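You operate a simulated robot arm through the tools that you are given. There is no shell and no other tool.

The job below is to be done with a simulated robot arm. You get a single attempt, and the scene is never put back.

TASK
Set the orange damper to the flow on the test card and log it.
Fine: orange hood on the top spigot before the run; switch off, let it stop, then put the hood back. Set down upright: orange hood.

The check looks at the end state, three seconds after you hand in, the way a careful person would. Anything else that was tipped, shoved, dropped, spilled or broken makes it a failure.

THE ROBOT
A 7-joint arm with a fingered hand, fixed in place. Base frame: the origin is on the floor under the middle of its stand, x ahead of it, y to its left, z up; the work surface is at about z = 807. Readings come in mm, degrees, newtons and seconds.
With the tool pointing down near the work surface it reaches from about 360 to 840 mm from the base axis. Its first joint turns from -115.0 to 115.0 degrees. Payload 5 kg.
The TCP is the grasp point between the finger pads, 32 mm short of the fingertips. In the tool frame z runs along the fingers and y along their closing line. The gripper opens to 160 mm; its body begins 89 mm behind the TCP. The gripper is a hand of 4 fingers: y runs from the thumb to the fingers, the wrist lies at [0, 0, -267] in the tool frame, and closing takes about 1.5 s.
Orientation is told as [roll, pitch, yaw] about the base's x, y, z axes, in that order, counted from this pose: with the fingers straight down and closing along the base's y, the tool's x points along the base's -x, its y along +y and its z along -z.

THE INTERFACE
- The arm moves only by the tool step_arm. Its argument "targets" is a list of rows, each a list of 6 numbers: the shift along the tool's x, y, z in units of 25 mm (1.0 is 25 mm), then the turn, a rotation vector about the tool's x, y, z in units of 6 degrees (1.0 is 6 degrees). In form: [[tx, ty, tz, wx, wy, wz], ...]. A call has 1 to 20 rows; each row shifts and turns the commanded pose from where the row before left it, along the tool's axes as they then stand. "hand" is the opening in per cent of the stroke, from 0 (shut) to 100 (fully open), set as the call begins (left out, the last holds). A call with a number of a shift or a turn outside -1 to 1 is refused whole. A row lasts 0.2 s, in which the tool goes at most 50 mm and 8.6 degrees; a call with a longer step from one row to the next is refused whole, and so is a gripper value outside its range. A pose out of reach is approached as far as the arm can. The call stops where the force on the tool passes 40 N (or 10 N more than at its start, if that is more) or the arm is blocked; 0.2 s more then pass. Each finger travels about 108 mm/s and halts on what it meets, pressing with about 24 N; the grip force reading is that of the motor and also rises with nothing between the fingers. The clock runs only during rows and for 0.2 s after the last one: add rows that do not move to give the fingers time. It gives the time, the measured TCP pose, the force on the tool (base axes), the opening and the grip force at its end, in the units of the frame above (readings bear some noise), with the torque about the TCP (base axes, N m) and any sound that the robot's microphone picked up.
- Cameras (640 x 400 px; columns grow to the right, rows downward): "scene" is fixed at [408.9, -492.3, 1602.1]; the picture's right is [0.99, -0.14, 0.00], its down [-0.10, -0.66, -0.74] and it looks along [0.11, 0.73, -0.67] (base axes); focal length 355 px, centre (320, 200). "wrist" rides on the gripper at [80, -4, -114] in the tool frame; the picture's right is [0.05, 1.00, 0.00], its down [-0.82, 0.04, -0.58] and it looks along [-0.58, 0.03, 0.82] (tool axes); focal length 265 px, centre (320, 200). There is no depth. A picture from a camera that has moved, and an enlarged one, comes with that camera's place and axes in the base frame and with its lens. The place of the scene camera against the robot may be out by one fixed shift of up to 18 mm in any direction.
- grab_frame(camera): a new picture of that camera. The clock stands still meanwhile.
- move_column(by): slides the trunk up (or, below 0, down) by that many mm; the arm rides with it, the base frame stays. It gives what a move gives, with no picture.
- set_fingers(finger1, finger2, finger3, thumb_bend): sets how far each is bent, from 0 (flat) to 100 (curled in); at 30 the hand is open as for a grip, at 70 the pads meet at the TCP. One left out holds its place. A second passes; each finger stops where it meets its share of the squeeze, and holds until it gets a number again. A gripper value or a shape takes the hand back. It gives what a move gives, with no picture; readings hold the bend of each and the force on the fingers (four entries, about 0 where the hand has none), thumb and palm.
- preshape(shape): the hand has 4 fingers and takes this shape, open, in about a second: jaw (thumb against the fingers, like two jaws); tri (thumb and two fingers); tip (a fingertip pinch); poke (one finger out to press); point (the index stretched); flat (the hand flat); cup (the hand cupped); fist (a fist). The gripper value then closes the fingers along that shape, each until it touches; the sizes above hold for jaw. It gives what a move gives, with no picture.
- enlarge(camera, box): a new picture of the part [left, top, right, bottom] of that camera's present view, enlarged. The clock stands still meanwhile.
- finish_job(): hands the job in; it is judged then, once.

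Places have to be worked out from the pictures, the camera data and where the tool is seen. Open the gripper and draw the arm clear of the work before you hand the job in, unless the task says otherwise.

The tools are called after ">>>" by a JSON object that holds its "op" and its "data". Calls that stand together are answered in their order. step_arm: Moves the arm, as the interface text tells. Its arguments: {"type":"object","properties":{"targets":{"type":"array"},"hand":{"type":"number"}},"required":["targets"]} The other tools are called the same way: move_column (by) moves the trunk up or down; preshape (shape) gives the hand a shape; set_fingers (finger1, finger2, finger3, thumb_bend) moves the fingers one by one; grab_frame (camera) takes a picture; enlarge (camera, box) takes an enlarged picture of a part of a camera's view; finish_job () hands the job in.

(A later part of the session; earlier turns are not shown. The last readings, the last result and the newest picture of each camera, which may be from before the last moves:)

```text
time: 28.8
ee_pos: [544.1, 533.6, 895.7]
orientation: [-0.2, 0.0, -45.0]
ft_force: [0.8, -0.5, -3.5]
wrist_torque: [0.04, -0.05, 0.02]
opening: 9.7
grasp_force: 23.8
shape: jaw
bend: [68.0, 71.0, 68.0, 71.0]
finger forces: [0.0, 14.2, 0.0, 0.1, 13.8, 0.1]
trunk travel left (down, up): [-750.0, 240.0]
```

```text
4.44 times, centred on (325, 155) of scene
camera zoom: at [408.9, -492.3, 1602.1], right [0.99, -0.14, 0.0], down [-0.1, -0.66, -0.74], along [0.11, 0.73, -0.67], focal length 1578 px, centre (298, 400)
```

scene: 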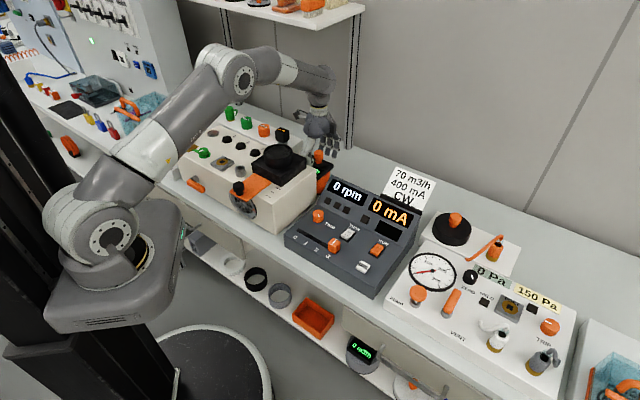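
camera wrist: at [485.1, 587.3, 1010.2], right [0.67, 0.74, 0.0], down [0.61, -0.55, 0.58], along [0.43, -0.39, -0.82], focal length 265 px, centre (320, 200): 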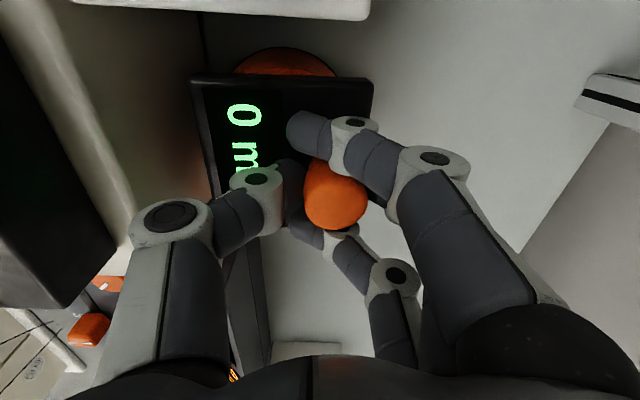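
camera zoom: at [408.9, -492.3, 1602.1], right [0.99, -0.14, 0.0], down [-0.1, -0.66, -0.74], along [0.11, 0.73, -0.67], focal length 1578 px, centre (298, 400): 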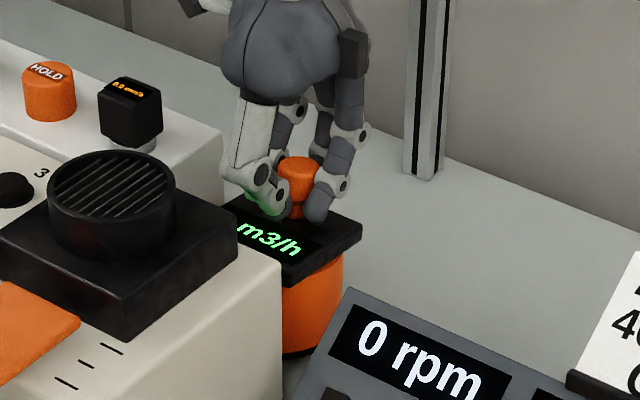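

The hood, about 0.36 kg, came up level. I lift 35 mm more while staying below the shelf, then carry it right and slightly outward past the console's back corner.

>>> {"op": "step_arm", "data": {"targets": [[0, 0, -0.5, 0, 0, 0], [0, 0, -0.5, 0, 0, 0], [0, 0, -0.4, 0, 0, 0], [-0.6, 0.25, 0, 0, 0, 0], [-0.6, 0.25, 0, 0, 0, 0], [-0.6, 0.25, 0, 0, 0, 0], [-0.6, 0.25, 0, 0, 0, 0], [-0.6, 0, 0, 0, 0, 0], [-0.6, 0, 0, 0, 0, 0], [-0.6, 0, 0, 0, 0, 0], [-0.5, 0, 0, 0, 0, 0]]}}

>>> {"op": "grab_frame", "data": {"camera": "scene"}}

>>> {"op": "grab_frame", "data": {"camera": "wrist"}}

```text
time: 31.2
ee_pos: [647.2, 465.6, 930.2]
orientation: [-0.2, 0.0, -45.0]
ft_force: [-0.5, -0.8, -3.2]
wrist_torque: [0.08, -0.02, -0.03]
opening: 9.5
grasp_force: 24.2
shape: jaw
bend: [68.0, 71.0, 68.0, 71.0]
finger forces: [0.1, 14.2, 0.0, 0.1, 13.9, 0.1]
trunk travel left (down, up): [-750.0, 240.0]
```

```text
taken
```

scene: 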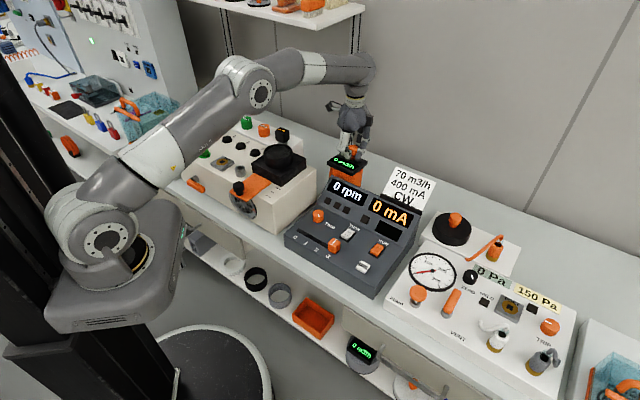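

```text
taken
camera wrist: at [587.2, 521.3, 1044.4], right [0.67, 0.74, 0.0], down [0.61, -0.55, 0.58], along [0.43, -0.39, -0.82], focal length 265 px, centre (320, 200)
```

wrist: 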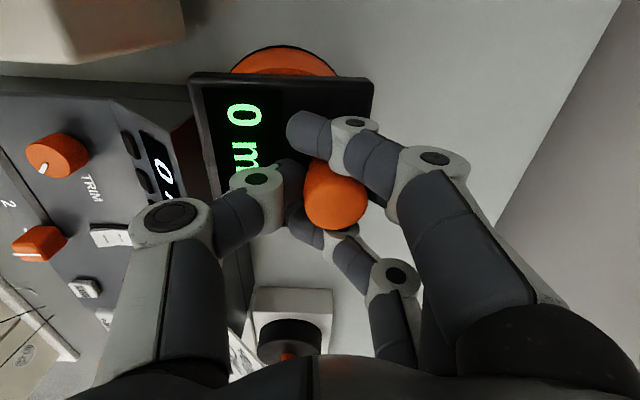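

Clear of the shelf at s≈128. I raise the hood until its rim clears the spigot, bring it inward, and then carry it left to hover above the spigot.

>>> {"op": "step_arm", "data": {"targets": [[0, 0, -0.75, 0, 0, 0], [0, 0, -0.75, 0, 0, 0], [0, 0, -0.75, 0, 0, 0], [0, 0, -0.75, 0, 0, 0], [0, 0, -0.75, 0, 0, 0], [0, 0, -0.75, 0, 0, 0], [0, -0.75, -0.75, 0, 0, 0], [0, -0.75, -0.75, 0, 0, 0], [0, -0.75, -0.75, 0, 0, 0], [0, -0.75, -0.75, 0, 0, 0], [0, -0.7, 0, 0, 0, 0], [0, -0.7, 0, 0, 0, 0], [0, -0.7, 0, 0, 0, 0], [0, -0.7, 0, 0, 0, 0], [0, -0.7, 0, 0, 0, 0], [0, -0.7, 0, 0, 0, 0]]}}

>>> {"op": "grab_frame", "data": {"camera": "wrist"}}

>>> {"op": "grab_frame", "data": {"camera": "scene"}}

```text
time: 34.6
ee_pos: [517.5, 341.5, 1120.9]
orientation: [-0.3, 0.0, -45.0]
ft_force: [-0.1, -0.1, -2.8]
wrist_torque: [0.05, -0.06, 0.02]
opening: 9.7
grasp_force: 24.2
shape: jaw
bend: [68.0, 71.0, 68.0, 71.0]
finger forces: [0.1, 14.1, 0.0, 0.0, 13.8, 0.0]
trunk travel left (down, up): [-750.0, 240.0]
```

```text
taken
camera wrist: at [458.0, 395.8, 1234.8], right [0.67, 0.74, 0.0], down [0.61, -0.55, 0.58], along [0.43, -0.39, -0.82], focal length 265 px, centre (320, 200)
```

wrist: 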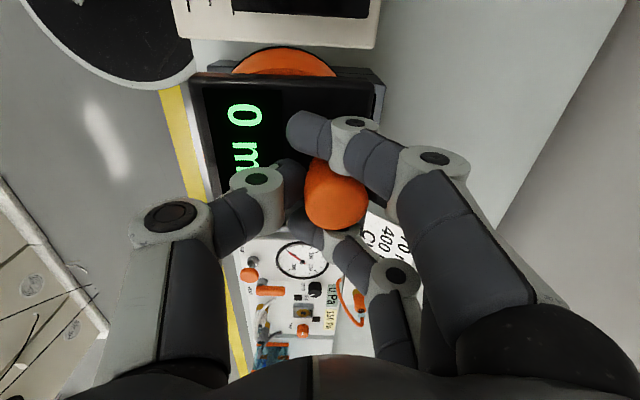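

```text
taken
```

scene: 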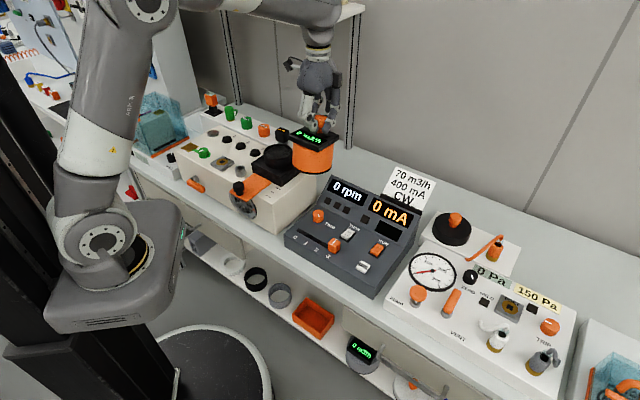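

The hood hangs level at s≈124, n≈607 with its rim at about z≈1003. I move halfway to the spigot so the wrist camera can measure the spigot directly.

>>> {"op": "step_arm", "data": {"targets": [[0.7, 0, 0, 0, 0, 0], [0.7, 0, 0, 0, 0, 0], [0.5, 0, 0, 0, 0, 0], [0, 0, 0, 0, 0, 0]]}}

>>> {"op": "grab_frame", "data": {"camera": "wrist"}}

>>> {"op": "enlarge", "data": {"camera": "wrist", "box": [160, 0, 400, 100]}}

```text
time: 35.6
ee_pos: [485.4, 375.7, 1120.9]
orientation: [-0.2, 0.0, -45.1]
ft_force: [0.2, 0.1, -2.9]
wrist_torque: [0.08, -0.06, 0.02]
opening: 9.7
grasp_force: 24.2
shape: jaw
bend: [68.0, 71.0, 68.0, 71.0]
finger forces: [0.0, 14.1, 0.0, 0.0, 13.8, 0.0]
trunk travel left (down, up): [-750.0, 240.0]
```

```text
taken
camera wrist: at [424.6, 429.6, 1234.7], right [0.67, 0.74, 0.0], down [0.61, -0.55, 0.58], along [0.43, -0.39, -0.82], focal length 265 px, centre (320, 200)
```

wrist: 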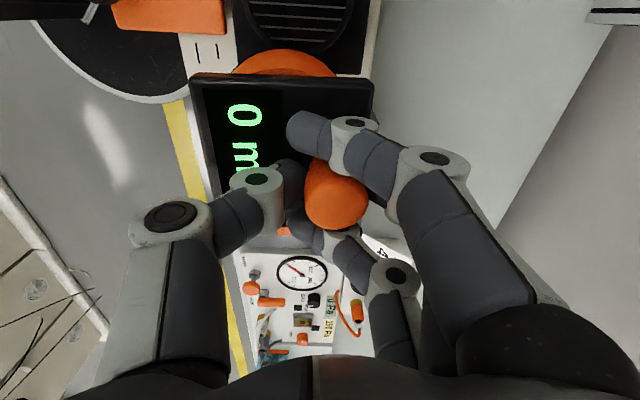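

```text
2.67 times, centred on (280, 50) of wrist
camera zoom: at [424.6, 429.6, 1234.7], right [0.67, 0.74, 0.0], down [0.61, -0.55, 0.58], along [0.43, -0.39, -0.82], focal length 708 px, centre (427, 600)
```

zoom: 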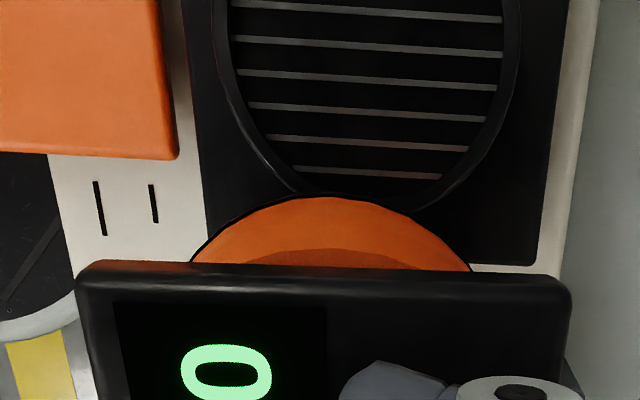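

The spigot ring measures about 88 mm across, centred near s≈-17, n≈585. I check the hood's attitude and its bell's axis with the scene camera.

>>> {"op": "enlarge", "data": {"camera": "scene", "box": [255, 90, 345, 190]}}

```text
4.00 times, centred on (300, 140) of scene
camera zoom: at [408.9, -492.3, 1602.1], right [0.99, -0.14, 0.0], down [-0.1, -0.66, -0.74], along [0.11, 0.73, -0.67], focal length 1420 px, centre (400, 440)
```

zoom: 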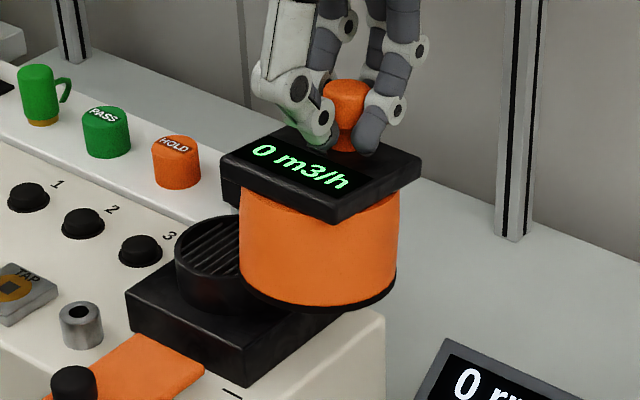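

The body is a 112 mm cylinder and the hood hangs about 2–3° front-up in the grip. I tilt the tool by -2.4° about its x axis to level it and look again.

>>> {"op": "step_arm", "data": {"targets": [[0, 0, 0, -0.4, 0, 0], [0, 0, 0, 0, 0, 0]]}}

>>> {"op": "enlarge", "data": {"camera": "scene", "box": [265, 100, 335, 170]}}

>>> {"op": "enlarge", "data": {"camera": "wrist", "box": [160, 0, 400, 100]}}

```text
time: 36.2
ee_pos: [485.1, 375.2, 1119.8]
orientation: [2.2, -0.1, -45.0]
ft_force: [0.6, -0.6, -3.0]
wrist_torque: [0.02, -0.04, -0.01]
opening: 9.5
grasp_force: 23.7
shape: jaw
bend: [68.0, 71.0, 68.0, 71.0]
finger forces: [0.0, 14.1, 0.1, 0.0, 13.9, 0.0]
trunk travel left (down, up): [-750.0, 240.0]
```

```text
5.71 times, centred on (300, 135) of scene
camera zoom: at [408.9, -492.3, 1602.1], right [0.99, -0.14, 0.0], down [-0.1, -0.66, -0.74], along [0.11, 0.73, -0.67], focal length 2029 px, centre (434, 571)
```

zoom: 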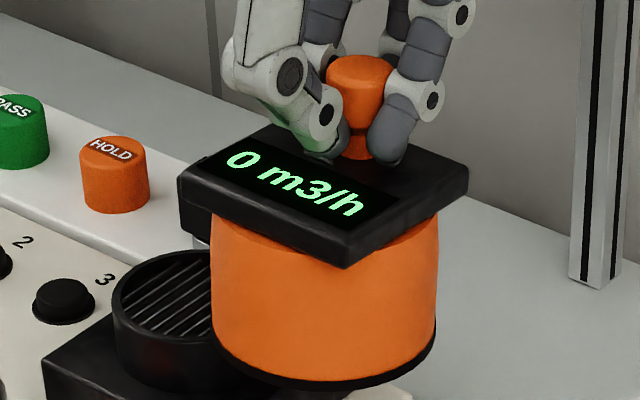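

```text
2.67 times, centred on (280, 50) of wrist
camera zoom: at [421.8, 425.8, 1234.2], right [0.67, 0.74, 0.04], down [0.59, -0.56, 0.58], along [0.45, -0.36, -0.81], focal length 708 px, centre (427, 600)
```

zoom: 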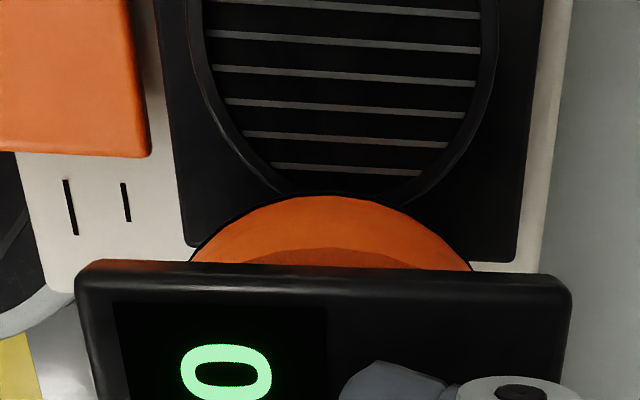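

The hood looks near enough level. The direct relative measurement says it needs to go 93 mm left and about 1 mm outward to sit over the spigot.

>>> {"op": "step_arm", "data": {"targets": [[0.65, 0, 0, 0, 0, 0], [0.65, 0, 0, 0, 0, 0], [0.65, 0, 0, 0, 0, 0], [0.65, 0, 0, 0, 0, 0], [0.65, 0, 0, 0, 0, 0], [0.49, 0.04, 0, 0, 0, 0], [0, 0, 0, 0, 0, 0]]}}

>>> {"op": "enlarge", "data": {"camera": "scene", "box": [225, 100, 325, 190]}}

>>> {"op": "grab_frame", "data": {"camera": "wrist"}}

```text
time: 37.8
ee_pos: [419.7, 442.0, 1119.9]
orientation: [2.2, 0.0, -45.1]
ft_force: [0.5, 0.5, -3.0]
wrist_torque: [0.07, -0.07, -0.02]
opening: 9.6
grasp_force: 24.5
shape: jaw
bend: [68.0, 71.0, 68.0, 71.0]
finger forces: [0.0, 14.2, 0.0, 0.0, 13.8, 0.0]
trunk travel left (down, up): [-750.0, 240.0]
```

```text
4.44 times, centred on (275, 145) of scene
camera zoom: at [408.9, -492.3, 1602.1], right [0.99, -0.14, 0.0], down [-0.1, -0.66, -0.74], along [0.11, 0.73, -0.67], focal length 1578 px, centre (520, 444)
```

zoom: 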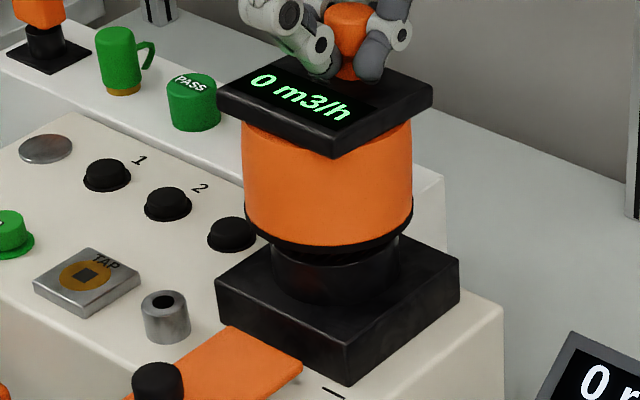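

```text
taken
camera wrist: at [356.4, 492.0, 1233.6], right [0.67, 0.74, 0.04], down [0.59, -0.56, 0.58], along [0.45, -0.37, -0.81], focal length 265 px, centre (320, 200)
```

wrist: 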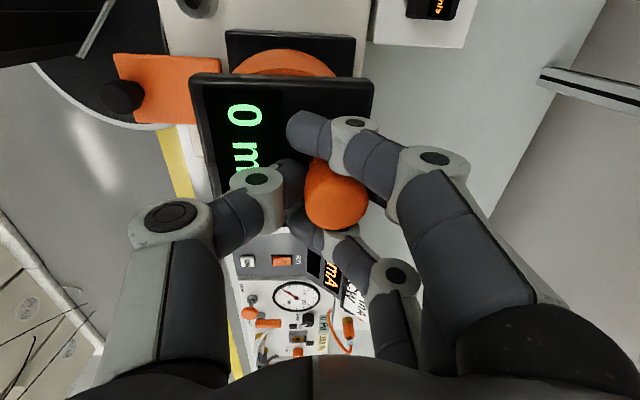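

From the scene camera the hood is about 3 mm too far left over the spigot. I zoom the wrist view to check the n alignment against the black base.

>>> {"op": "enlarge", "data": {"camera": "wrist", "box": [200, 10, 400, 110]}}

```text
3.20 times, centred on (300, 60) of wrist
camera zoom: at [356.4, 492.0, 1233.6], right [0.67, 0.74, 0.04], down [0.59, -0.56, 0.58], along [0.45, -0.37, -0.81], focal length 849 px, centre (384, 648)
```

zoom: 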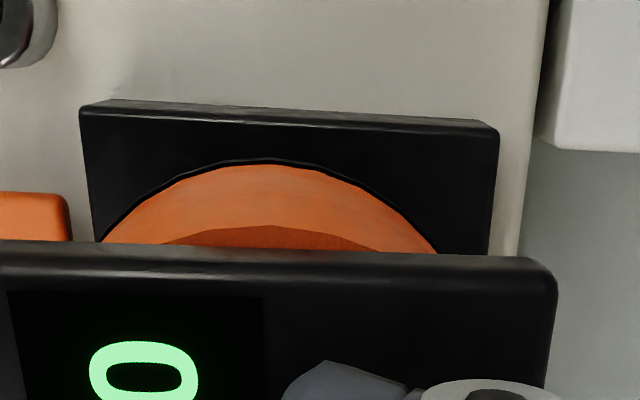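

The base centre is at s≈-14.3, n≈583.8 and the hood axis at about -16.6, 582. I shift +2.3 and +1.8 mm, then lower slowly to start the rim over the ring.

>>> {"op": "step_arm", "data": {"targets": [[-0.09, 0.07, 0, 0, 0, 0], [0, 0, 0.4, 0, 0, 0], [0, 0, 0.4, 0, 0, 0], [0, 0, 0.4, 0, 0, 0], [0, 0, 0.3, 0, 0, 0], [0, 0, 0, 0, 0, 0]]}}

>>> {"op": "enlarge", "data": {"camera": "scene", "box": [225, 100, 325, 190]}}

```text
time: 39.2
ee_pos: [423.7, 441.8, 1082.6]
orientation: [2.2, 0.0, -45.0]
ft_force: [0.3, 0.2, -3.1]
wrist_torque: [0.08, -0.05, -0.01]
opening: 9.6
grasp_force: 23.7
shape: jaw
bend: [68.0, 71.0, 68.0, 71.0]
finger forces: [0.0, 14.3, 0.0, 0.0, 14.0, 0.0]
trunk travel left (down, up): [-750.0, 240.0]
```

```text
4.44 times, centred on (275, 145) of scene
camera zoom: at [408.9, -492.3, 1602.1], right [0.99, -0.14, 0.0], down [-0.1, -0.66, -0.74], along [0.11, 0.73, -0.67], focal length 1578 px, centre (520, 444)
```

zoom: 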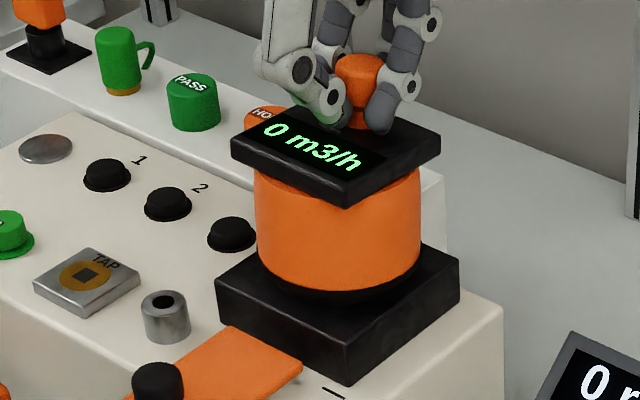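

The rim has passed the ring top without contact and looks centred on the base. I keep lowering gently until it seats.

>>> {"op": "step_arm", "data": {"targets": [[0, 0, 0.3, 0, 0, 0], [0, 0, 0.3, 0, 0, 0], [0, 0, 0.2, 0, 0, 0], [0, 0, 0, 0, 0, 0]]}}

>>> {"op": "enlarge", "data": {"camera": "scene", "box": [225, 100, 325, 190]}}

```text
time: 40.2
ee_pos: [420.4, 439.8, 1066.4]
orientation: [2.5, 0.1, -45.0]
ft_force: [-10.4, -6.8, 38.6]
wrist_torque: [0.03, -0.02, 0.03]
opening: 14.1
grasp_force: 23.6
shape: jaw
bend: [68.0, 73.0, 68.0, 74.0]
finger forces: [0.1, 16.9, 0.1, 0.0, 30.8, 0.0]
trunk travel left (down, up): [-750.0, 240.0]
```

```text
4.44 times, centred on (275, 145) of scene
camera zoom: at [408.9, -492.3, 1602.1], right [0.99, -0.14, 0.0], down [-0.1, -0.66, -0.74], along [0.11, 0.73, -0.67], focal length 1578 px, centre (520, 444)
```

zoom: 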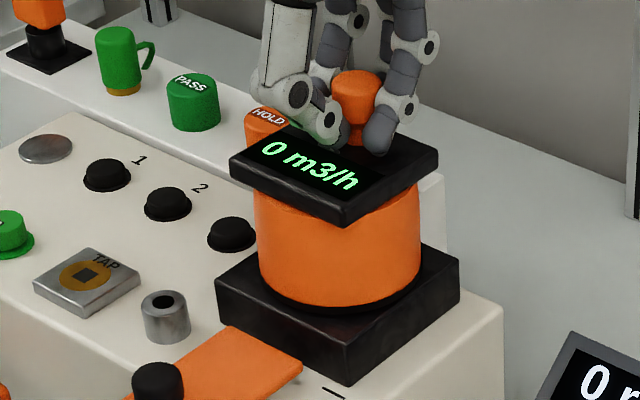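

It met something at TCP z≈1066 with 38 N up and about 12 N toward the robot. I ease off 4 mm and look closely at how the rim stands on the base.

>>> {"op": "step_arm", "data": {"targets": [[0, 0, -0.18, 0, 0, 0], [0, 0, 0, 0, 0, 0]]}}

>>> {"op": "enlarge", "data": {"camera": "scene", "box": [245, 125, 315, 185]}}

>>> {"op": "enlarge", "data": {"camera": "wrist", "box": [200, 10, 400, 110]}}

```text
time: 40.8
ee_pos: [421.9, 439.7, 1067.8]
orientation: [2.3, 0.0, -44.9]
ft_force: [-6.5, -5.3, 23.1]
wrist_torque: [0.05, 0.0, 0.02]
opening: 13.6
grasp_force: 23.2
shape: jaw
bend: [68.0, 73.0, 68.0, 73.0]
finger forces: [0.1, 15.7, 0.1, 0.0, 24.6, 0.0]
trunk travel left (down, up): [-750.0, 240.0]
```

```text
6.67 times, centred on (280, 155) of scene
camera zoom: at [408.9, -492.3, 1602.1], right [0.99, -0.14, 0.0], down [-0.1, -0.66, -0.74], along [0.11, 0.73, -0.67], focal length 2367 px, centre (587, 500)
```

zoom: 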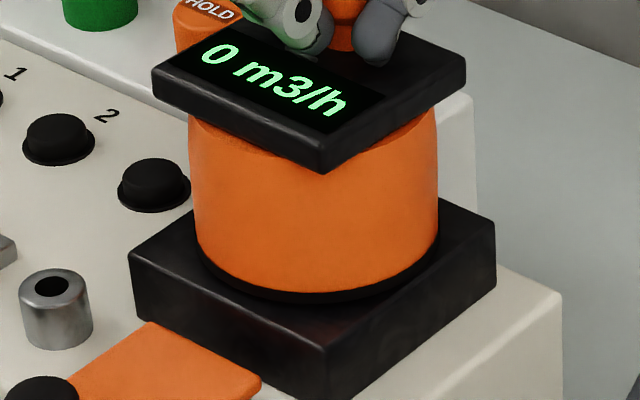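

```text
3.20 times, centred on (300, 60) of wrist
camera zoom: at [359.1, 491.4, 1181.4], right [0.67, 0.74, 0.04], down [0.59, -0.56, 0.58], along [0.45, -0.36, -0.81], focal length 849 px, centre (384, 648)
```

zoom: 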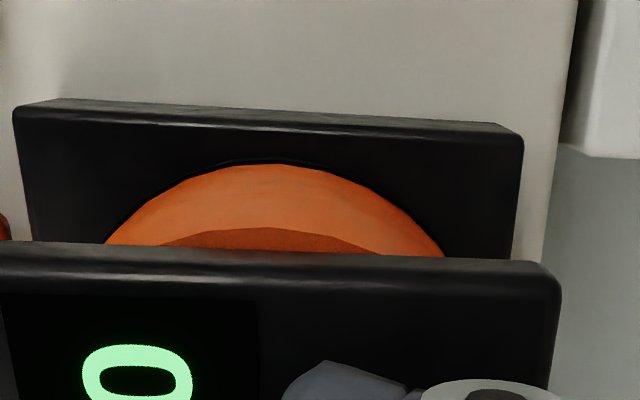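

Both cameras put the rim about 10 mm above the base with the ring inside, so the hood appears to rest on an internal stop on the ring, and it looks level. I ease off the remaining load before letting go.

>>> {"op": "step_arm", "data": {"targets": [[0, 0.08, -0.14, 0, 0, 0], [0, 0, 0, 0, 0, 0]]}}

```text
time: 41.4
ee_pos: [424.7, 441.8, 1069.0]
orientation: [2.2, -0.1, -45.1]
ft_force: [-2.8, -1.6, 9.8]
wrist_torque: [0.05, -0.02, 0.01]
opening: 12.1
grasp_force: 23.9
shape: jaw
bend: [68.0, 72.0, 68.0, 72.0]
finger forces: [0.0, 14.3, 0.0, 0.0, 18.6, 0.0]
trunk travel left (down, up): [-750.0, 240.0]
```

The load is nearly off, so I raise another 1.2 mm and open the hand.

>>> {"op": "step_arm", "data": {"targets": [[0, 0, -0.05, 0, 0, 0], [0, 0, 0, 0, 0, 0]]}}

>>> {"op": "step_arm", "data": {"targets": [[0, 0, 0, 0, 0, 0], [0, 0, 0, 0, 0, 0], [0, 0, 0, 0, 0, 0], [0, 0, 0, 0, 0, 0], [0, 0, 0, 0, 0, 0], [0, 0, 0, 0, 0, 0]], "hand": 50}}

>>> {"op": "enlarge", "data": {"camera": "scene", "box": [245, 125, 315, 185]}}

>>> {"op": "grab_frame", "data": {"camera": "wrist"}}

```text
time: 42.0
ee_pos: [425.7, 441.5, 1071.0]
orientation: [2.2, 0.1, -45.0]
ft_force: [0.2, -0.8, 1.1]
wrist_torque: [0.04, 0.0, 0.02]
opening: 11.2
grasp_force: 23.7
shape: jaw
bend: [68.0, 71.0, 68.0, 72.0]
finger forces: [0.0, 13.8, 0.0, 0.0, 15.4, 0.1]
trunk travel left (down, up): [-750.0, 240.0]
```

```text
time: 43.4
ee_pos: [426.0, 442.8, 1072.0]
orientation: [2.3, 0.0, -45.0]
ft_force: [-1.0, -0.6, 0.2]
wrist_torque: [-0.01, -0.01, 0.0]
opening: 79.5
grasp_force: 0.0
shape: jaw
bend: [72.0, 72.0, 72.0, 70.0]
finger forces: [0.0, 0.1, 0.0, 0.0, 0.0, 0.0]
trunk travel left (down, up): [-750.0, 240.0]
```

```text
6.67 times, centred on (280, 155) of scene
camera zoom: at [408.9, -492.3, 1602.1], right [0.99, -0.14, 0.0], down [-0.1, -0.66, -0.74], along [0.11, 0.73, -0.67], focal length 2367 px, centre (587, 500)
```

zoom: 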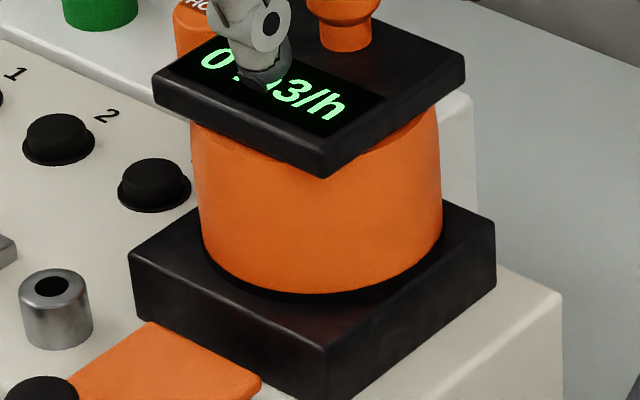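

```text
taken
camera wrist: at [362.6, 494.0, 1185.4], right [0.67, 0.74, 0.04], down [0.59, -0.56, 0.58], along [0.45, -0.36, -0.81], focal length 265 px, centre (320, 200)
```

wrist: 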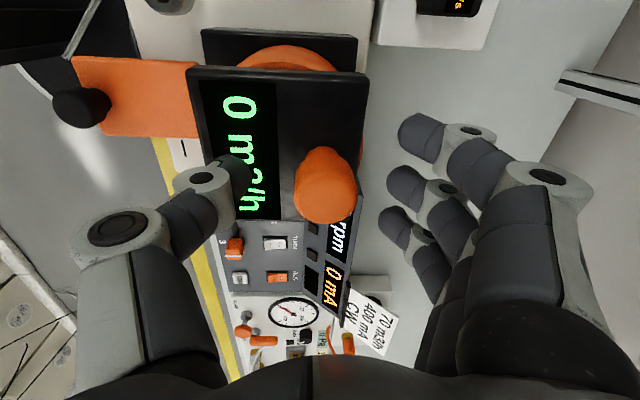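

The hood stands free and level. I raise the hand clear and move back toward the robot to look at the seating from the front.

>>> {"op": "step_arm", "data": {"targets": [[0, 0, -0.6, 0, 0, 0], [0, 0, -0.8, 0, 0, 0], [0, 0, -0.8, 0.375, 0, 0], [0, 0, -0.8, 0, 0, 0], [0, 0, -0.8, 0, 0, 0], [0, 0, -0.8, 0, 0, 0]]}}

>>> {"op": "grab_frame", "data": {"camera": "wrist"}}

>>> {"op": "enlarge", "data": {"camera": "scene", "box": [230, 100, 330, 190]}}

```text
time: 44.8
ee_pos: [423.7, 442.0, 1186.6]
orientation: [0.0, 0.0, -45.0]
ft_force: [0.2, -0.4, 0.4]
wrist_torque: [0.0, -0.02, 0.01]
opening: 79.7
grasp_force: 0.0
shape: jaw
bend: [72.0, 72.0, 72.0, 70.0]
finger forces: [0.0, 0.0, 0.0, 0.0, 0.0, 0.0]
trunk travel left (down, up): [-750.0, 240.0]
```

```text
taken
camera wrist: at [363.8, 495.2, 1299.7], right [0.67, 0.74, 0.0], down [0.61, -0.55, 0.58], along [0.43, -0.39, -0.82], focal length 265 px, centre (320, 200)
```

wrist: 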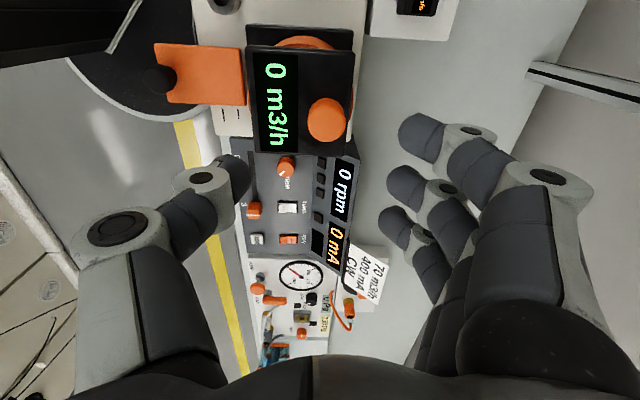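

```text
4.44 times, centred on (280, 145) of scene
camera zoom: at [408.9, -492.3, 1602.1], right [0.99, -0.14, 0.0], down [-0.1, -0.66, -0.74], along [0.11, 0.73, -0.67], focal length 1578 px, centre (498, 444)
```

zoom: 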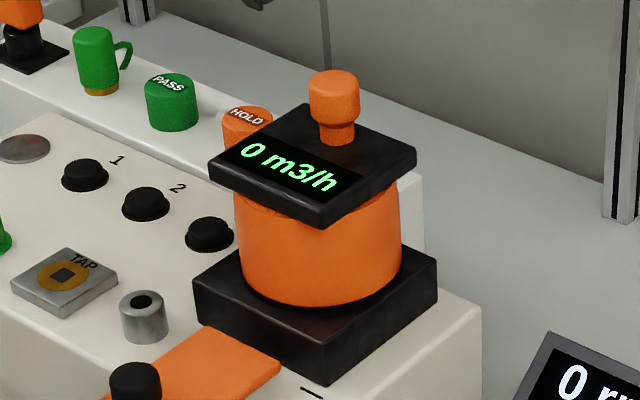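

The hood is standing on the spigot, level to within about 2°. Next I read the TURN rocker's state up close before running anything, so I move the hand over toward the console.

>>> {"op": "step_arm", "data": {"targets": [[-0.9, -0.3, 0, 0, 0, 0], [-0.9, -0.3, 0, 0, 0, 0], [-0.9, -0.3, 0, 0, 0, 0], [-0.9, -0.3, 0, 0, 0, 0], [-0.9, -0.3, 0.3, 0, 0, 0], [-0.9, -0.3, 0.6, 0, 0, 0], [-0.9, -0.3, 0.8, 0, 0, 0], [-0.9, -0.3, 0.8, 0, 0, 0], [-0.9, -0.3, 0.8, 0, 0, 0], [-0.9, -0.3, 0.8, 0, 0, 0]]}}

>>> {"op": "grab_frame", "data": {"camera": "wrist"}}

>>> {"op": "enlarge", "data": {"camera": "wrist", "box": [210, 60, 370, 160]}}

```text
time: 47.0
ee_pos: [527.3, 228.5, 1083.5]
orientation: [0.0, 0.1, -45.1]
ft_force: [-0.1, 0.0, 0.5]
wrist_torque: [0.02, 0.0, 0.01]
opening: 79.3
grasp_force: 0.0
shape: jaw
bend: [72.0, 72.0, 72.0, 70.0]
finger forces: [0.0, 0.0, 0.0, 0.0, 0.0, 0.0]
trunk travel left (down, up): [-750.0, 240.0]
```

```text
taken
camera wrist: at [468.2, 283.5, 1197.6], right [0.67, 0.74, 0.0], down [0.61, -0.55, 0.58], along [0.43, -0.39, -0.82], focal length 265 px, centre (320, 200)
```

wrist: 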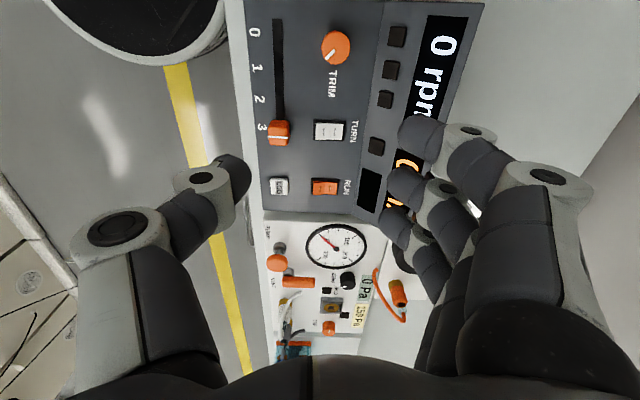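

```text
4.00 times, centred on (290, 110) of wrist
camera zoom: at [468.2, 283.5, 1197.6], right [0.67, 0.74, 0.0], down [0.61, -0.55, 0.58], along [0.43, -0.39, -0.82], focal length 1062 px, centre (440, 560)
```

zoom: 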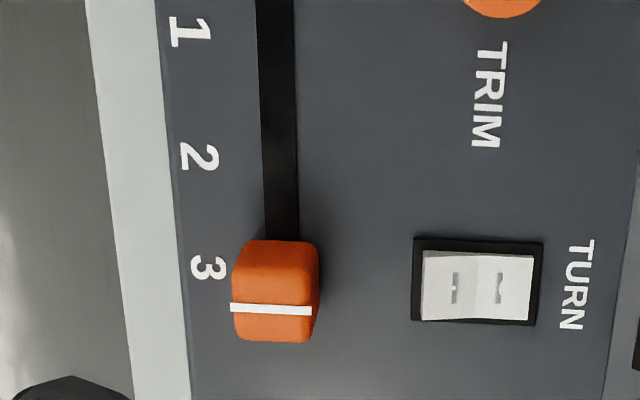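

I zoom further on both rockers.

>>> {"op": "enlarge", "data": {"camera": "wrist", "box": [308, 112, 358, 148]}}

>>> {"op": "enlarge", "data": {"camera": "wrist", "box": [300, 168, 350, 204]}}

>>> {"op": "enlarge", "data": {"camera": "scene", "box": [335, 220, 395, 258]}}

```text
11.11 times, centred on (333, 130) of wrist
camera zoom: at [468.2, 283.5, 1197.6], right [0.67, 0.74, 0.0], down [0.61, -0.55, 0.58], along [0.43, -0.39, -0.82], focal length 2949 px, centre (176, 978)
```

zoom: 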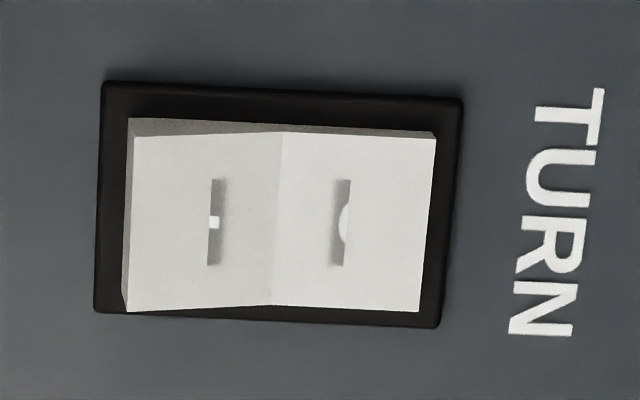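

```text
11.11 times, centred on (325, 186) of wrist
camera zoom: at [468.2, 283.5, 1197.6], right [0.67, 0.74, 0.0], down [0.61, -0.55, 0.58], along [0.43, -0.39, -0.82], focal length 2949 px, centre (264, 356)
```

zoom: 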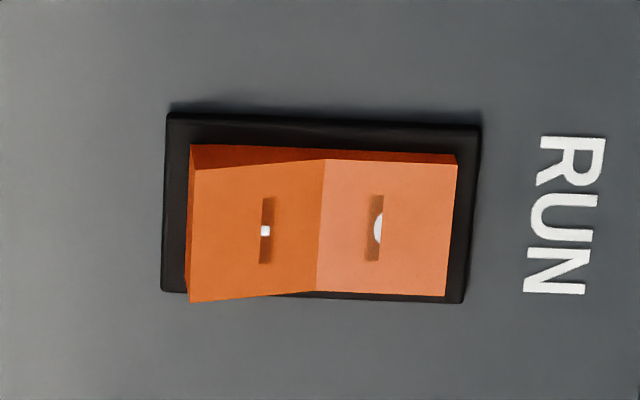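

```text
10.53 times, centred on (365, 239) of scene
camera zoom: at [408.9, -492.3, 1602.1], right [0.99, -0.14, 0.0], down [-0.1, -0.66, -0.74], along [0.11, 0.73, -0.67], focal length 3737 px, centre (-154, -210)
```

zoom: 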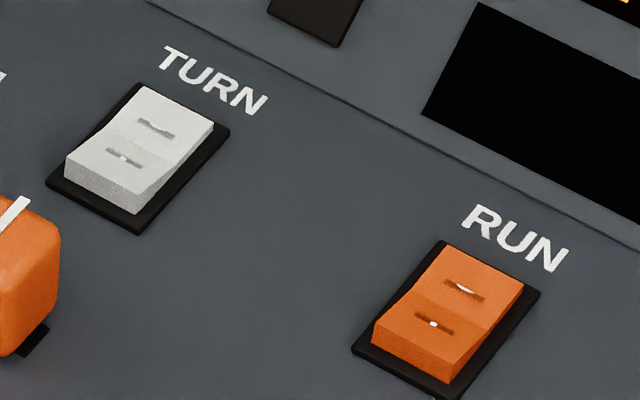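

Both rockers have their far half down and their near half raised, and RUN's near half carries the "I" mark, so RUN is off. RUN is at about s≈377, n≈552, z≈812. I make the poke shape here in free air and look at where the finger sits.

>>> {"op": "preshape", "data": {"shape": "poke"}}

>>> {"op": "grab_frame", "data": {"camera": "wrist"}}

>>> {"op": "enlarge", "data": {"camera": "scene", "box": [290, 30, 450, 180]}}

```text
time: 47.9
ee_pos: [528.2, 229.1, 1084.9]
orientation: [0.1, 0.0, -45.0]
ft_force: [0.0, -0.3, -0.5]
wrist_torque: [0.0, 0.03, -0.02]
opening: 0.2
grasp_force: 0.0
shape: poke
bend: [100.0, 100.0, 100.0, 47.0]
finger forces: [0.0, 0.1, 0.1, 0.0, 0.1, 0.0]
trunk travel left (down, up): [-750.0, 240.0]
```

```text
taken
camera wrist: at [467.6, 284.4, 1198.3], right [0.67, 0.74, 0.0], down [0.61, -0.55, 0.58], along [0.43, -0.39, -0.82], focal length 265 px, centre (320, 200)
```

wrist: 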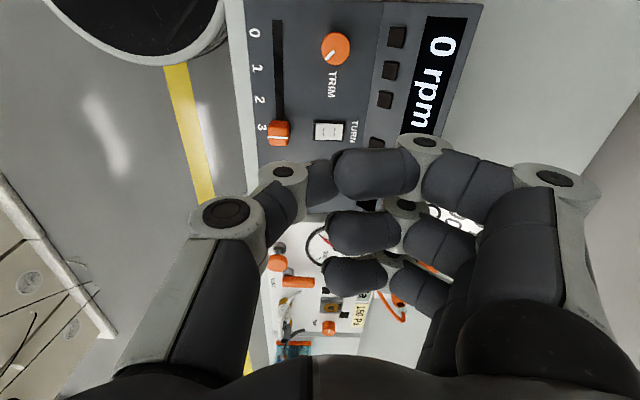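

```text
2.67 times, centred on (370, 105) of scene
camera zoom: at [408.9, -492.3, 1602.1], right [0.99, -0.14, 0.0], down [-0.1, -0.66, -0.74], along [0.11, 0.73, -0.67], focal length 947 px, centre (187, 453)
```

zoom: 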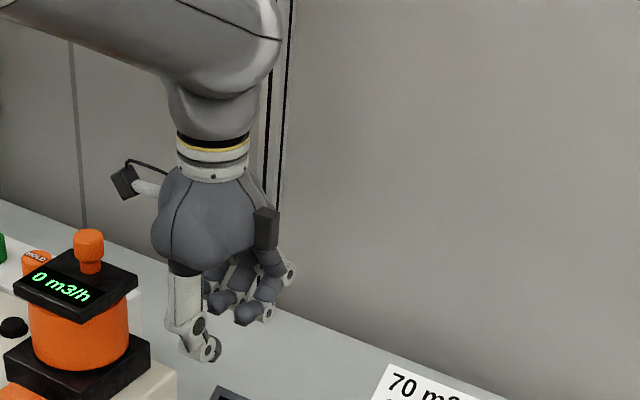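

In poke the thumb tip is the probe, lying near the TCP axis and roughly 22 mm beyond it. I move it over RUN's near half, about 40 mm above the panel, and check.

>>> {"op": "step_arm", "data": {"targets": [[-0.733, 0.02, 0.9, 0, 0, 0], [-0.733, 0.02, 0.9, 0, 0, 0], [-0.733, 0.02, 0.9, 0, 0, 0], [-0.733, 0.02, 0.9, 0, 0, 0], [-0.733, 0.02, 0.9, 0, 0, 0], [-0.733, 0.02, 0.9, 0, 0, 0], [-0.733, 0.02, 0.9, 0, 0, 0], [-0.733, 0.02, 0.9, 0, 0, 0], [-0.733, 0.02, 0.9, 0, 0, 0], [0, 0, 0, 0, 0, 0]]}}

>>> {"op": "grab_frame", "data": {"camera": "wrist"}}

>>> {"op": "enlarge", "data": {"camera": "scene", "box": [320, 190, 420, 280]}}

```text
time: 50.1
ee_pos: [649.7, 115.9, 883.1]
orientation: [0.0, 0.0, -45.0]
ft_force: [0.4, 0.0, -0.1]
wrist_torque: [0.04, 0.02, 0.0]
opening: 0.0
grasp_force: 0.1
shape: poke
bend: [100.0, 100.0, 100.0, 47.0]
finger forces: [0.1, 0.0, 0.1, 0.1, 0.0, 0.0]
trunk travel left (down, up): [-750.0, 240.0]
```

```text
taken
camera wrist: at [589.0, 169.3, 997.8], right [0.67, 0.74, 0.0], down [0.61, -0.55, 0.58], along [0.43, -0.39, -0.82], focal length 265 px, centre (320, 200)
```

wrist: 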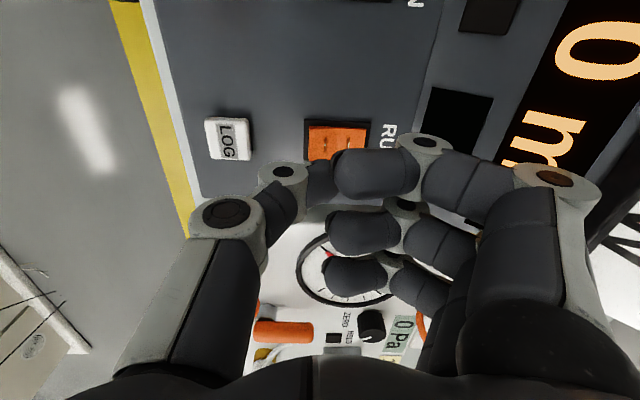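

```text
4.44 times, centred on (370, 235) of scene
camera zoom: at [408.9, -492.3, 1602.1], right [0.99, -0.14, 0.0], down [-0.1, -0.66, -0.74], along [0.11, 0.73, -0.67], focal length 1578 px, centre (98, 44)
```

zoom: 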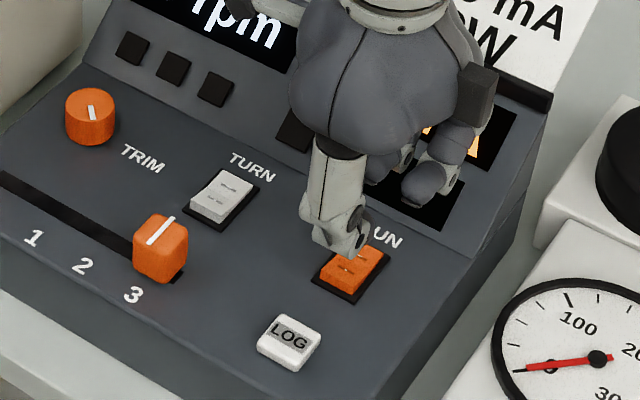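

The TCP is above RUN's near half. I zoom on the thumb tip to see its true offset.

>>> {"op": "enlarge", "data": {"camera": "wrist", "box": [260, 110, 400, 220]}}

>>> {"op": "enlarge", "data": {"camera": "scene", "box": [375, 225, 415, 260]}}

```text
3.64 times, centred on (330, 165) of wrist
camera zoom: at [589.0, 169.3, 997.8], right [0.67, 0.74, 0.0], down [0.61, -0.55, 0.58], along [0.43, -0.39, -0.82], focal length 965 px, centre (284, 327)
```

zoom: 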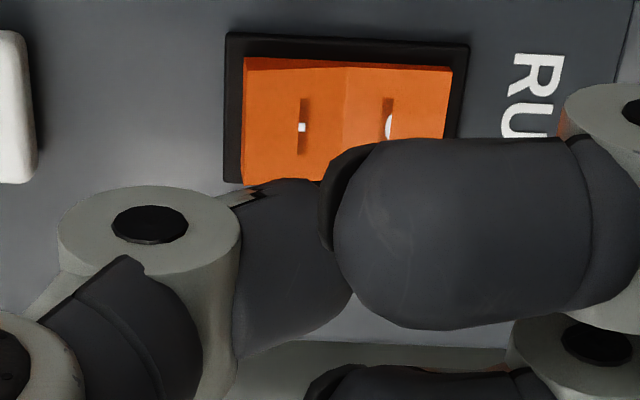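

```text
11.43 times, centred on (395, 242) of scene
camera zoom: at [408.9, -492.3, 1602.1], right [0.99, -0.14, 0.0], down [-0.1, -0.66, -0.74], along [0.11, 0.73, -0.67], focal length 4057 px, centre (-537, -286)
```

zoom: 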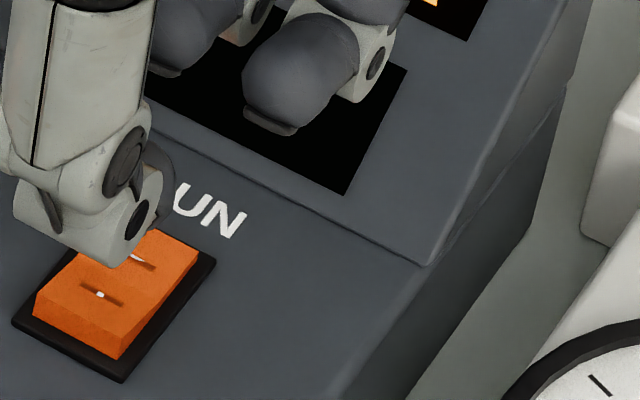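

The poke shape ends in the thumb's bent knuckle, which is clumsy on this rocker. I raise 100 mm and try "point" for a straight finger.

>>> {"op": "step_arm", "data": {"targets": [[0, 0, -1, 0, 0, 0], [0, 0, -1, 0, 0, 0], [0, 0, -1, 0, 0, 0], [0, 0, -1, 0, 0, 0]]}}

>>> {"op": "preshape", "data": {"shape": "point"}}

>>> {"op": "grab_frame", "data": {"camera": "wrist"}}

>>> {"op": "enlarge", "data": {"camera": "scene", "box": [300, 100, 460, 260]}}

```text
time: 51.1
ee_pos: [648.5, 117.4, 982.1]
orientation: [0.0, 0.0, -45.0]
ft_force: [0.2, 0.0, 0.0]
wrist_torque: [0.0, -0.03, 0.02]
opening: 0.0
grasp_force: 0.1
shape: poke
bend: [100.0, 100.0, 100.0, 47.0]
finger forces: [0.1, 0.1, 0.0, 0.0, 0.1, 0.1]
trunk travel left (down, up): [-750.0, 240.0]
```

```text
time: 52.0
ee_pos: [649.6, 117.1, 981.3]
orientation: [0.0, 0.0, -45.1]
ft_force: [0.3, 0.3, -0.2]
wrist_torque: [0.03, 0.0, 0.0]
opening: 152.3
grasp_force: 0.0
shape: point
bend: [30.0, 100.0, 100.0, 54.0]
finger forces: [0.1, 0.1, 0.0, 0.0, 0.0, 0.0]
trunk travel left (down, up): [-750.0, 240.0]
```

```text
taken
camera wrist: at [588.8, 171.4, 1096.3], right [0.67, 0.74, 0.0], down [0.61, -0.55, 0.58], along [0.43, -0.39, -0.82], focal length 265 px, centre (320, 200)
```

wrist: 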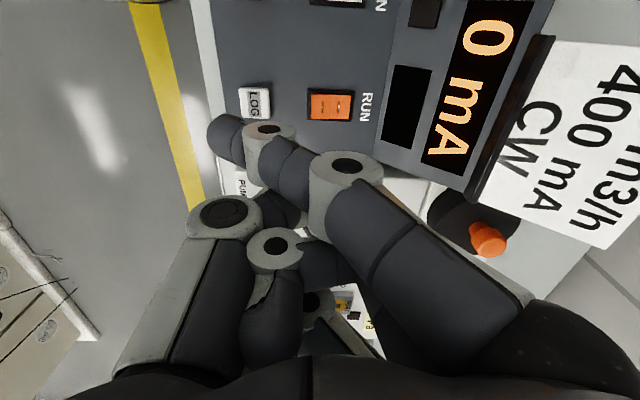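

```text
2.50 times, centred on (380, 180) of scene
camera zoom: at [408.9, -492.3, 1602.1], right [0.99, -0.14, 0.0], down [-0.1, -0.66, -0.74], along [0.11, 0.73, -0.67], focal length 888 px, centre (170, 250)
```

zoom: 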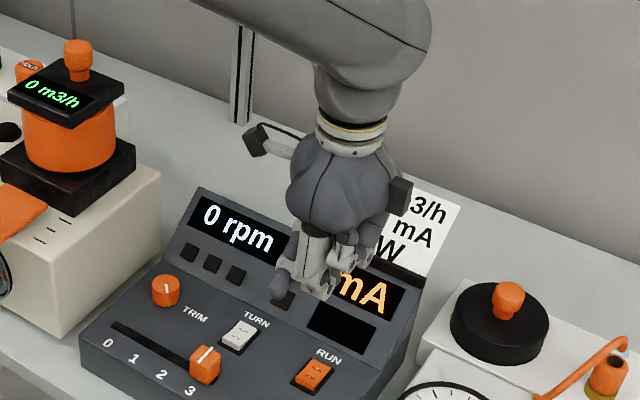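

"Point" leaves the index lying sideways, which is no use for pressing down. I try "tip" closed, a thumb and fingertip pinch, which should give a firm narrow probe.

>>> {"op": "preshape", "data": {"shape": "tip"}}

>>> {"op": "grab_frame", "data": {"camera": "wrist"}}

>>> {"op": "step_arm", "data": {"targets": [[0, 0, 0, 0, 0, 0], [0, 0, 0, 0, 0, 0], [0, 0, 0, 0, 0, 0], [0, 0, 0, 0, 0, 0], [0, 0, 0, 0, 0, 0], [0, 0, 0, 0, 0, 0], [0, 0, 0, 0, 0, 0], [0, 0, 0, 0, 0, 0]], "hand": 0}}

>>> {"op": "grab_frame", "data": {"camera": "wrist"}}

>>> {"op": "enlarge", "data": {"camera": "scene", "box": [320, 120, 440, 220]}}

```text
time: 52.9
ee_pos: [649.6, 116.7, 982.7]
orientation: [0.0, 0.1, -45.0]
ft_force: [-0.3, -0.5, -0.1]
wrist_torque: [-0.01, 0.03, 0.01]
opening: 160.0
grasp_force: 0.1
shape: tip
bend: [1.0, 30.0, 1.0, 30.0]
finger forces: [0.1, 0.0, 0.1, 0.1, 0.0, 0.1]
trunk travel left (down, up): [-750.0, 240.0]
```

```text
taken
camera wrist: at [588.8, 171.4, 1096.4], right [0.67, 0.74, 0.0], down [0.61, -0.55, 0.58], along [0.43, -0.39, -0.82], focal length 265 px, centre (320, 200)
```

wrist: 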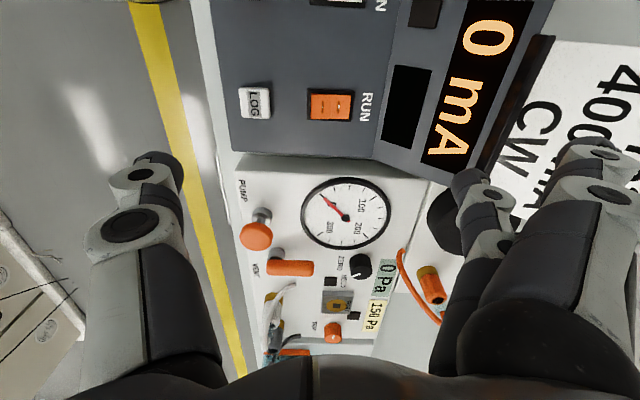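

```text
time: 54.7
ee_pos: [648.6, 116.7, 981.2]
orientation: [-0.1, 0.0, -44.9]
ft_force: [0.1, -0.6, -0.4]
wrist_torque: [0.0, 0.03, 0.03]
opening: 0.0
grasp_force: 23.5
shape: tip
bend: [27.0, 64.0, 27.0, 67.0]
finger forces: [0.0, 0.1, 0.2, 0.1, 0.0, 0.1]
trunk travel left (down, up): [-750.0, 240.0]
```

```text
taken
camera wrist: at [588.8, 171.4, 1096.5], right [0.67, 0.74, 0.0], down [0.61, -0.55, 0.58], along [0.43, -0.39, -0.82], focal length 265 px, centre (320, 200)
```

wrist: 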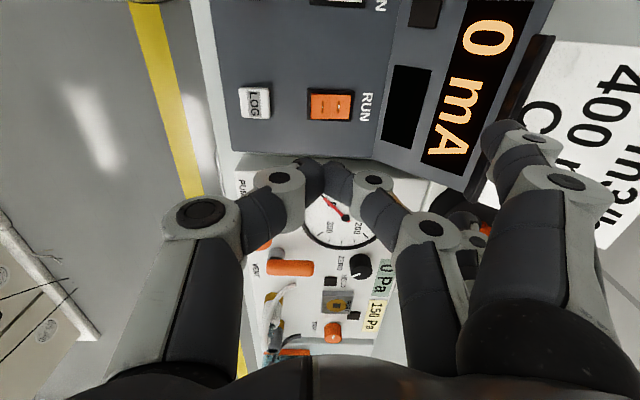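

```text
4.00 times, centred on (380, 170) of scene
camera zoom: at [408.9, -492.3, 1602.1], right [0.99, -0.14, 0.0], down [-0.1, -0.66, -0.74], along [0.11, 0.73, -0.67], focal length 1420 px, centre (80, 320)
```

zoom: 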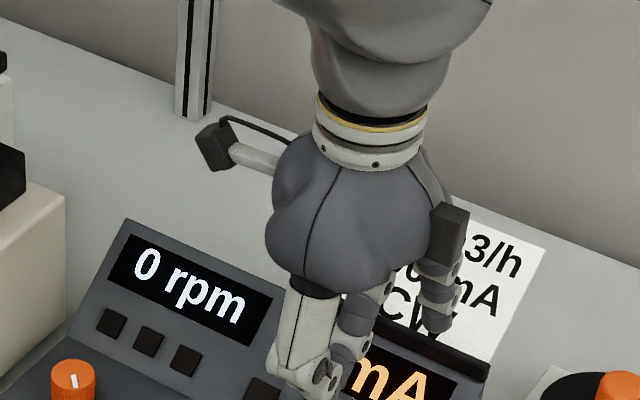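

The closed "tip" pinch meets on the tool axis about 32 mm beyond the TCP, which makes a good probe. I curl the two outer fingers away so they don't touch the panel.

>>> {"op": "set_fingers", "data": {"finger1": 100, "finger3": 100}}

>>> {"op": "grab_frame", "data": {"camera": "wrist"}}

>>> {"op": "enlarge", "data": {"camera": "wrist", "box": [250, 120, 400, 230]}}

```text
time: 55.7
ee_pos: [648.2, 116.9, 983.0]
orientation: [0.0, 0.0, -44.9]
ft_force: [0.1, 0.7, 0.7]
wrist_torque: [0.0, 0.0, -0.04]
opening: 52.0
grasp_force: 0.0
shape: fingers
bend: [100.0, 64.0, 100.0, 67.0]
finger forces: [0.0, 0.1, 0.0, 0.0, 0.0, 0.1]
trunk travel left (down, up): [-750.0, 240.0]
```

```text
taken
camera wrist: at [588.8, 171.4, 1096.5], right [0.67, 0.74, 0.0], down [0.61, -0.55, 0.58], along [0.43, -0.39, -0.82], focal length 265 px, centre (320, 200)
```

wrist: 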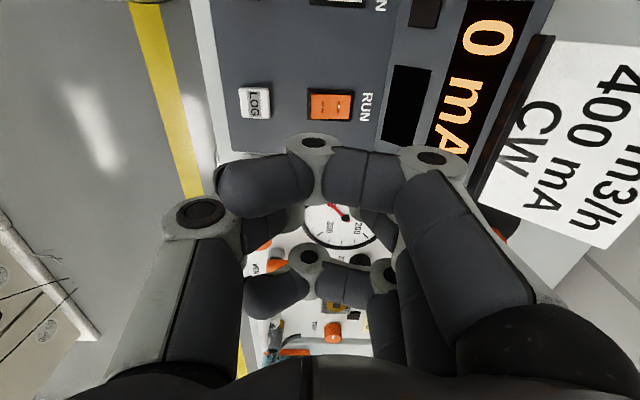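

```text
3.64 times, centred on (325, 175) of wrist
camera zoom: at [588.8, 171.4, 1096.5], right [0.67, 0.74, 0.0], down [0.61, -0.55, 0.58], along [0.43, -0.39, -0.82], focal length 965 px, centre (302, 291)
```

zoom: 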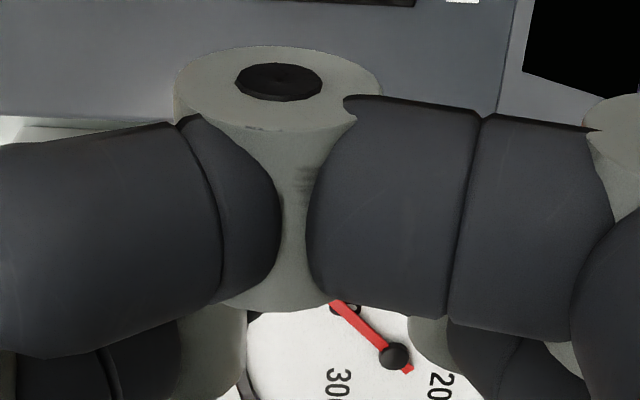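

The outer fingers are curled across. I check from the scene camera that the pinch tip is the lowest point.

>>> {"op": "enlarge", "data": {"camera": "scene", "box": [345, 165, 445, 240]}}

```text
5.33 times, centred on (395, 202) of scene
camera zoom: at [408.9, -492.3, 1602.1], right [0.99, -0.14, 0.0], down [-0.1, -0.66, -0.74], along [0.11, 0.73, -0.67], focal length 1894 px, centre (-80, 187)
```

zoom: 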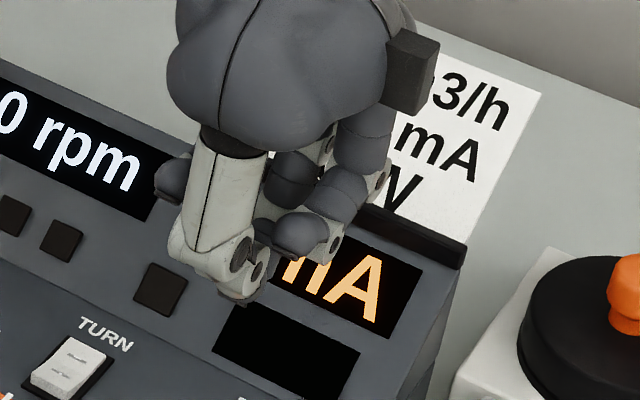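

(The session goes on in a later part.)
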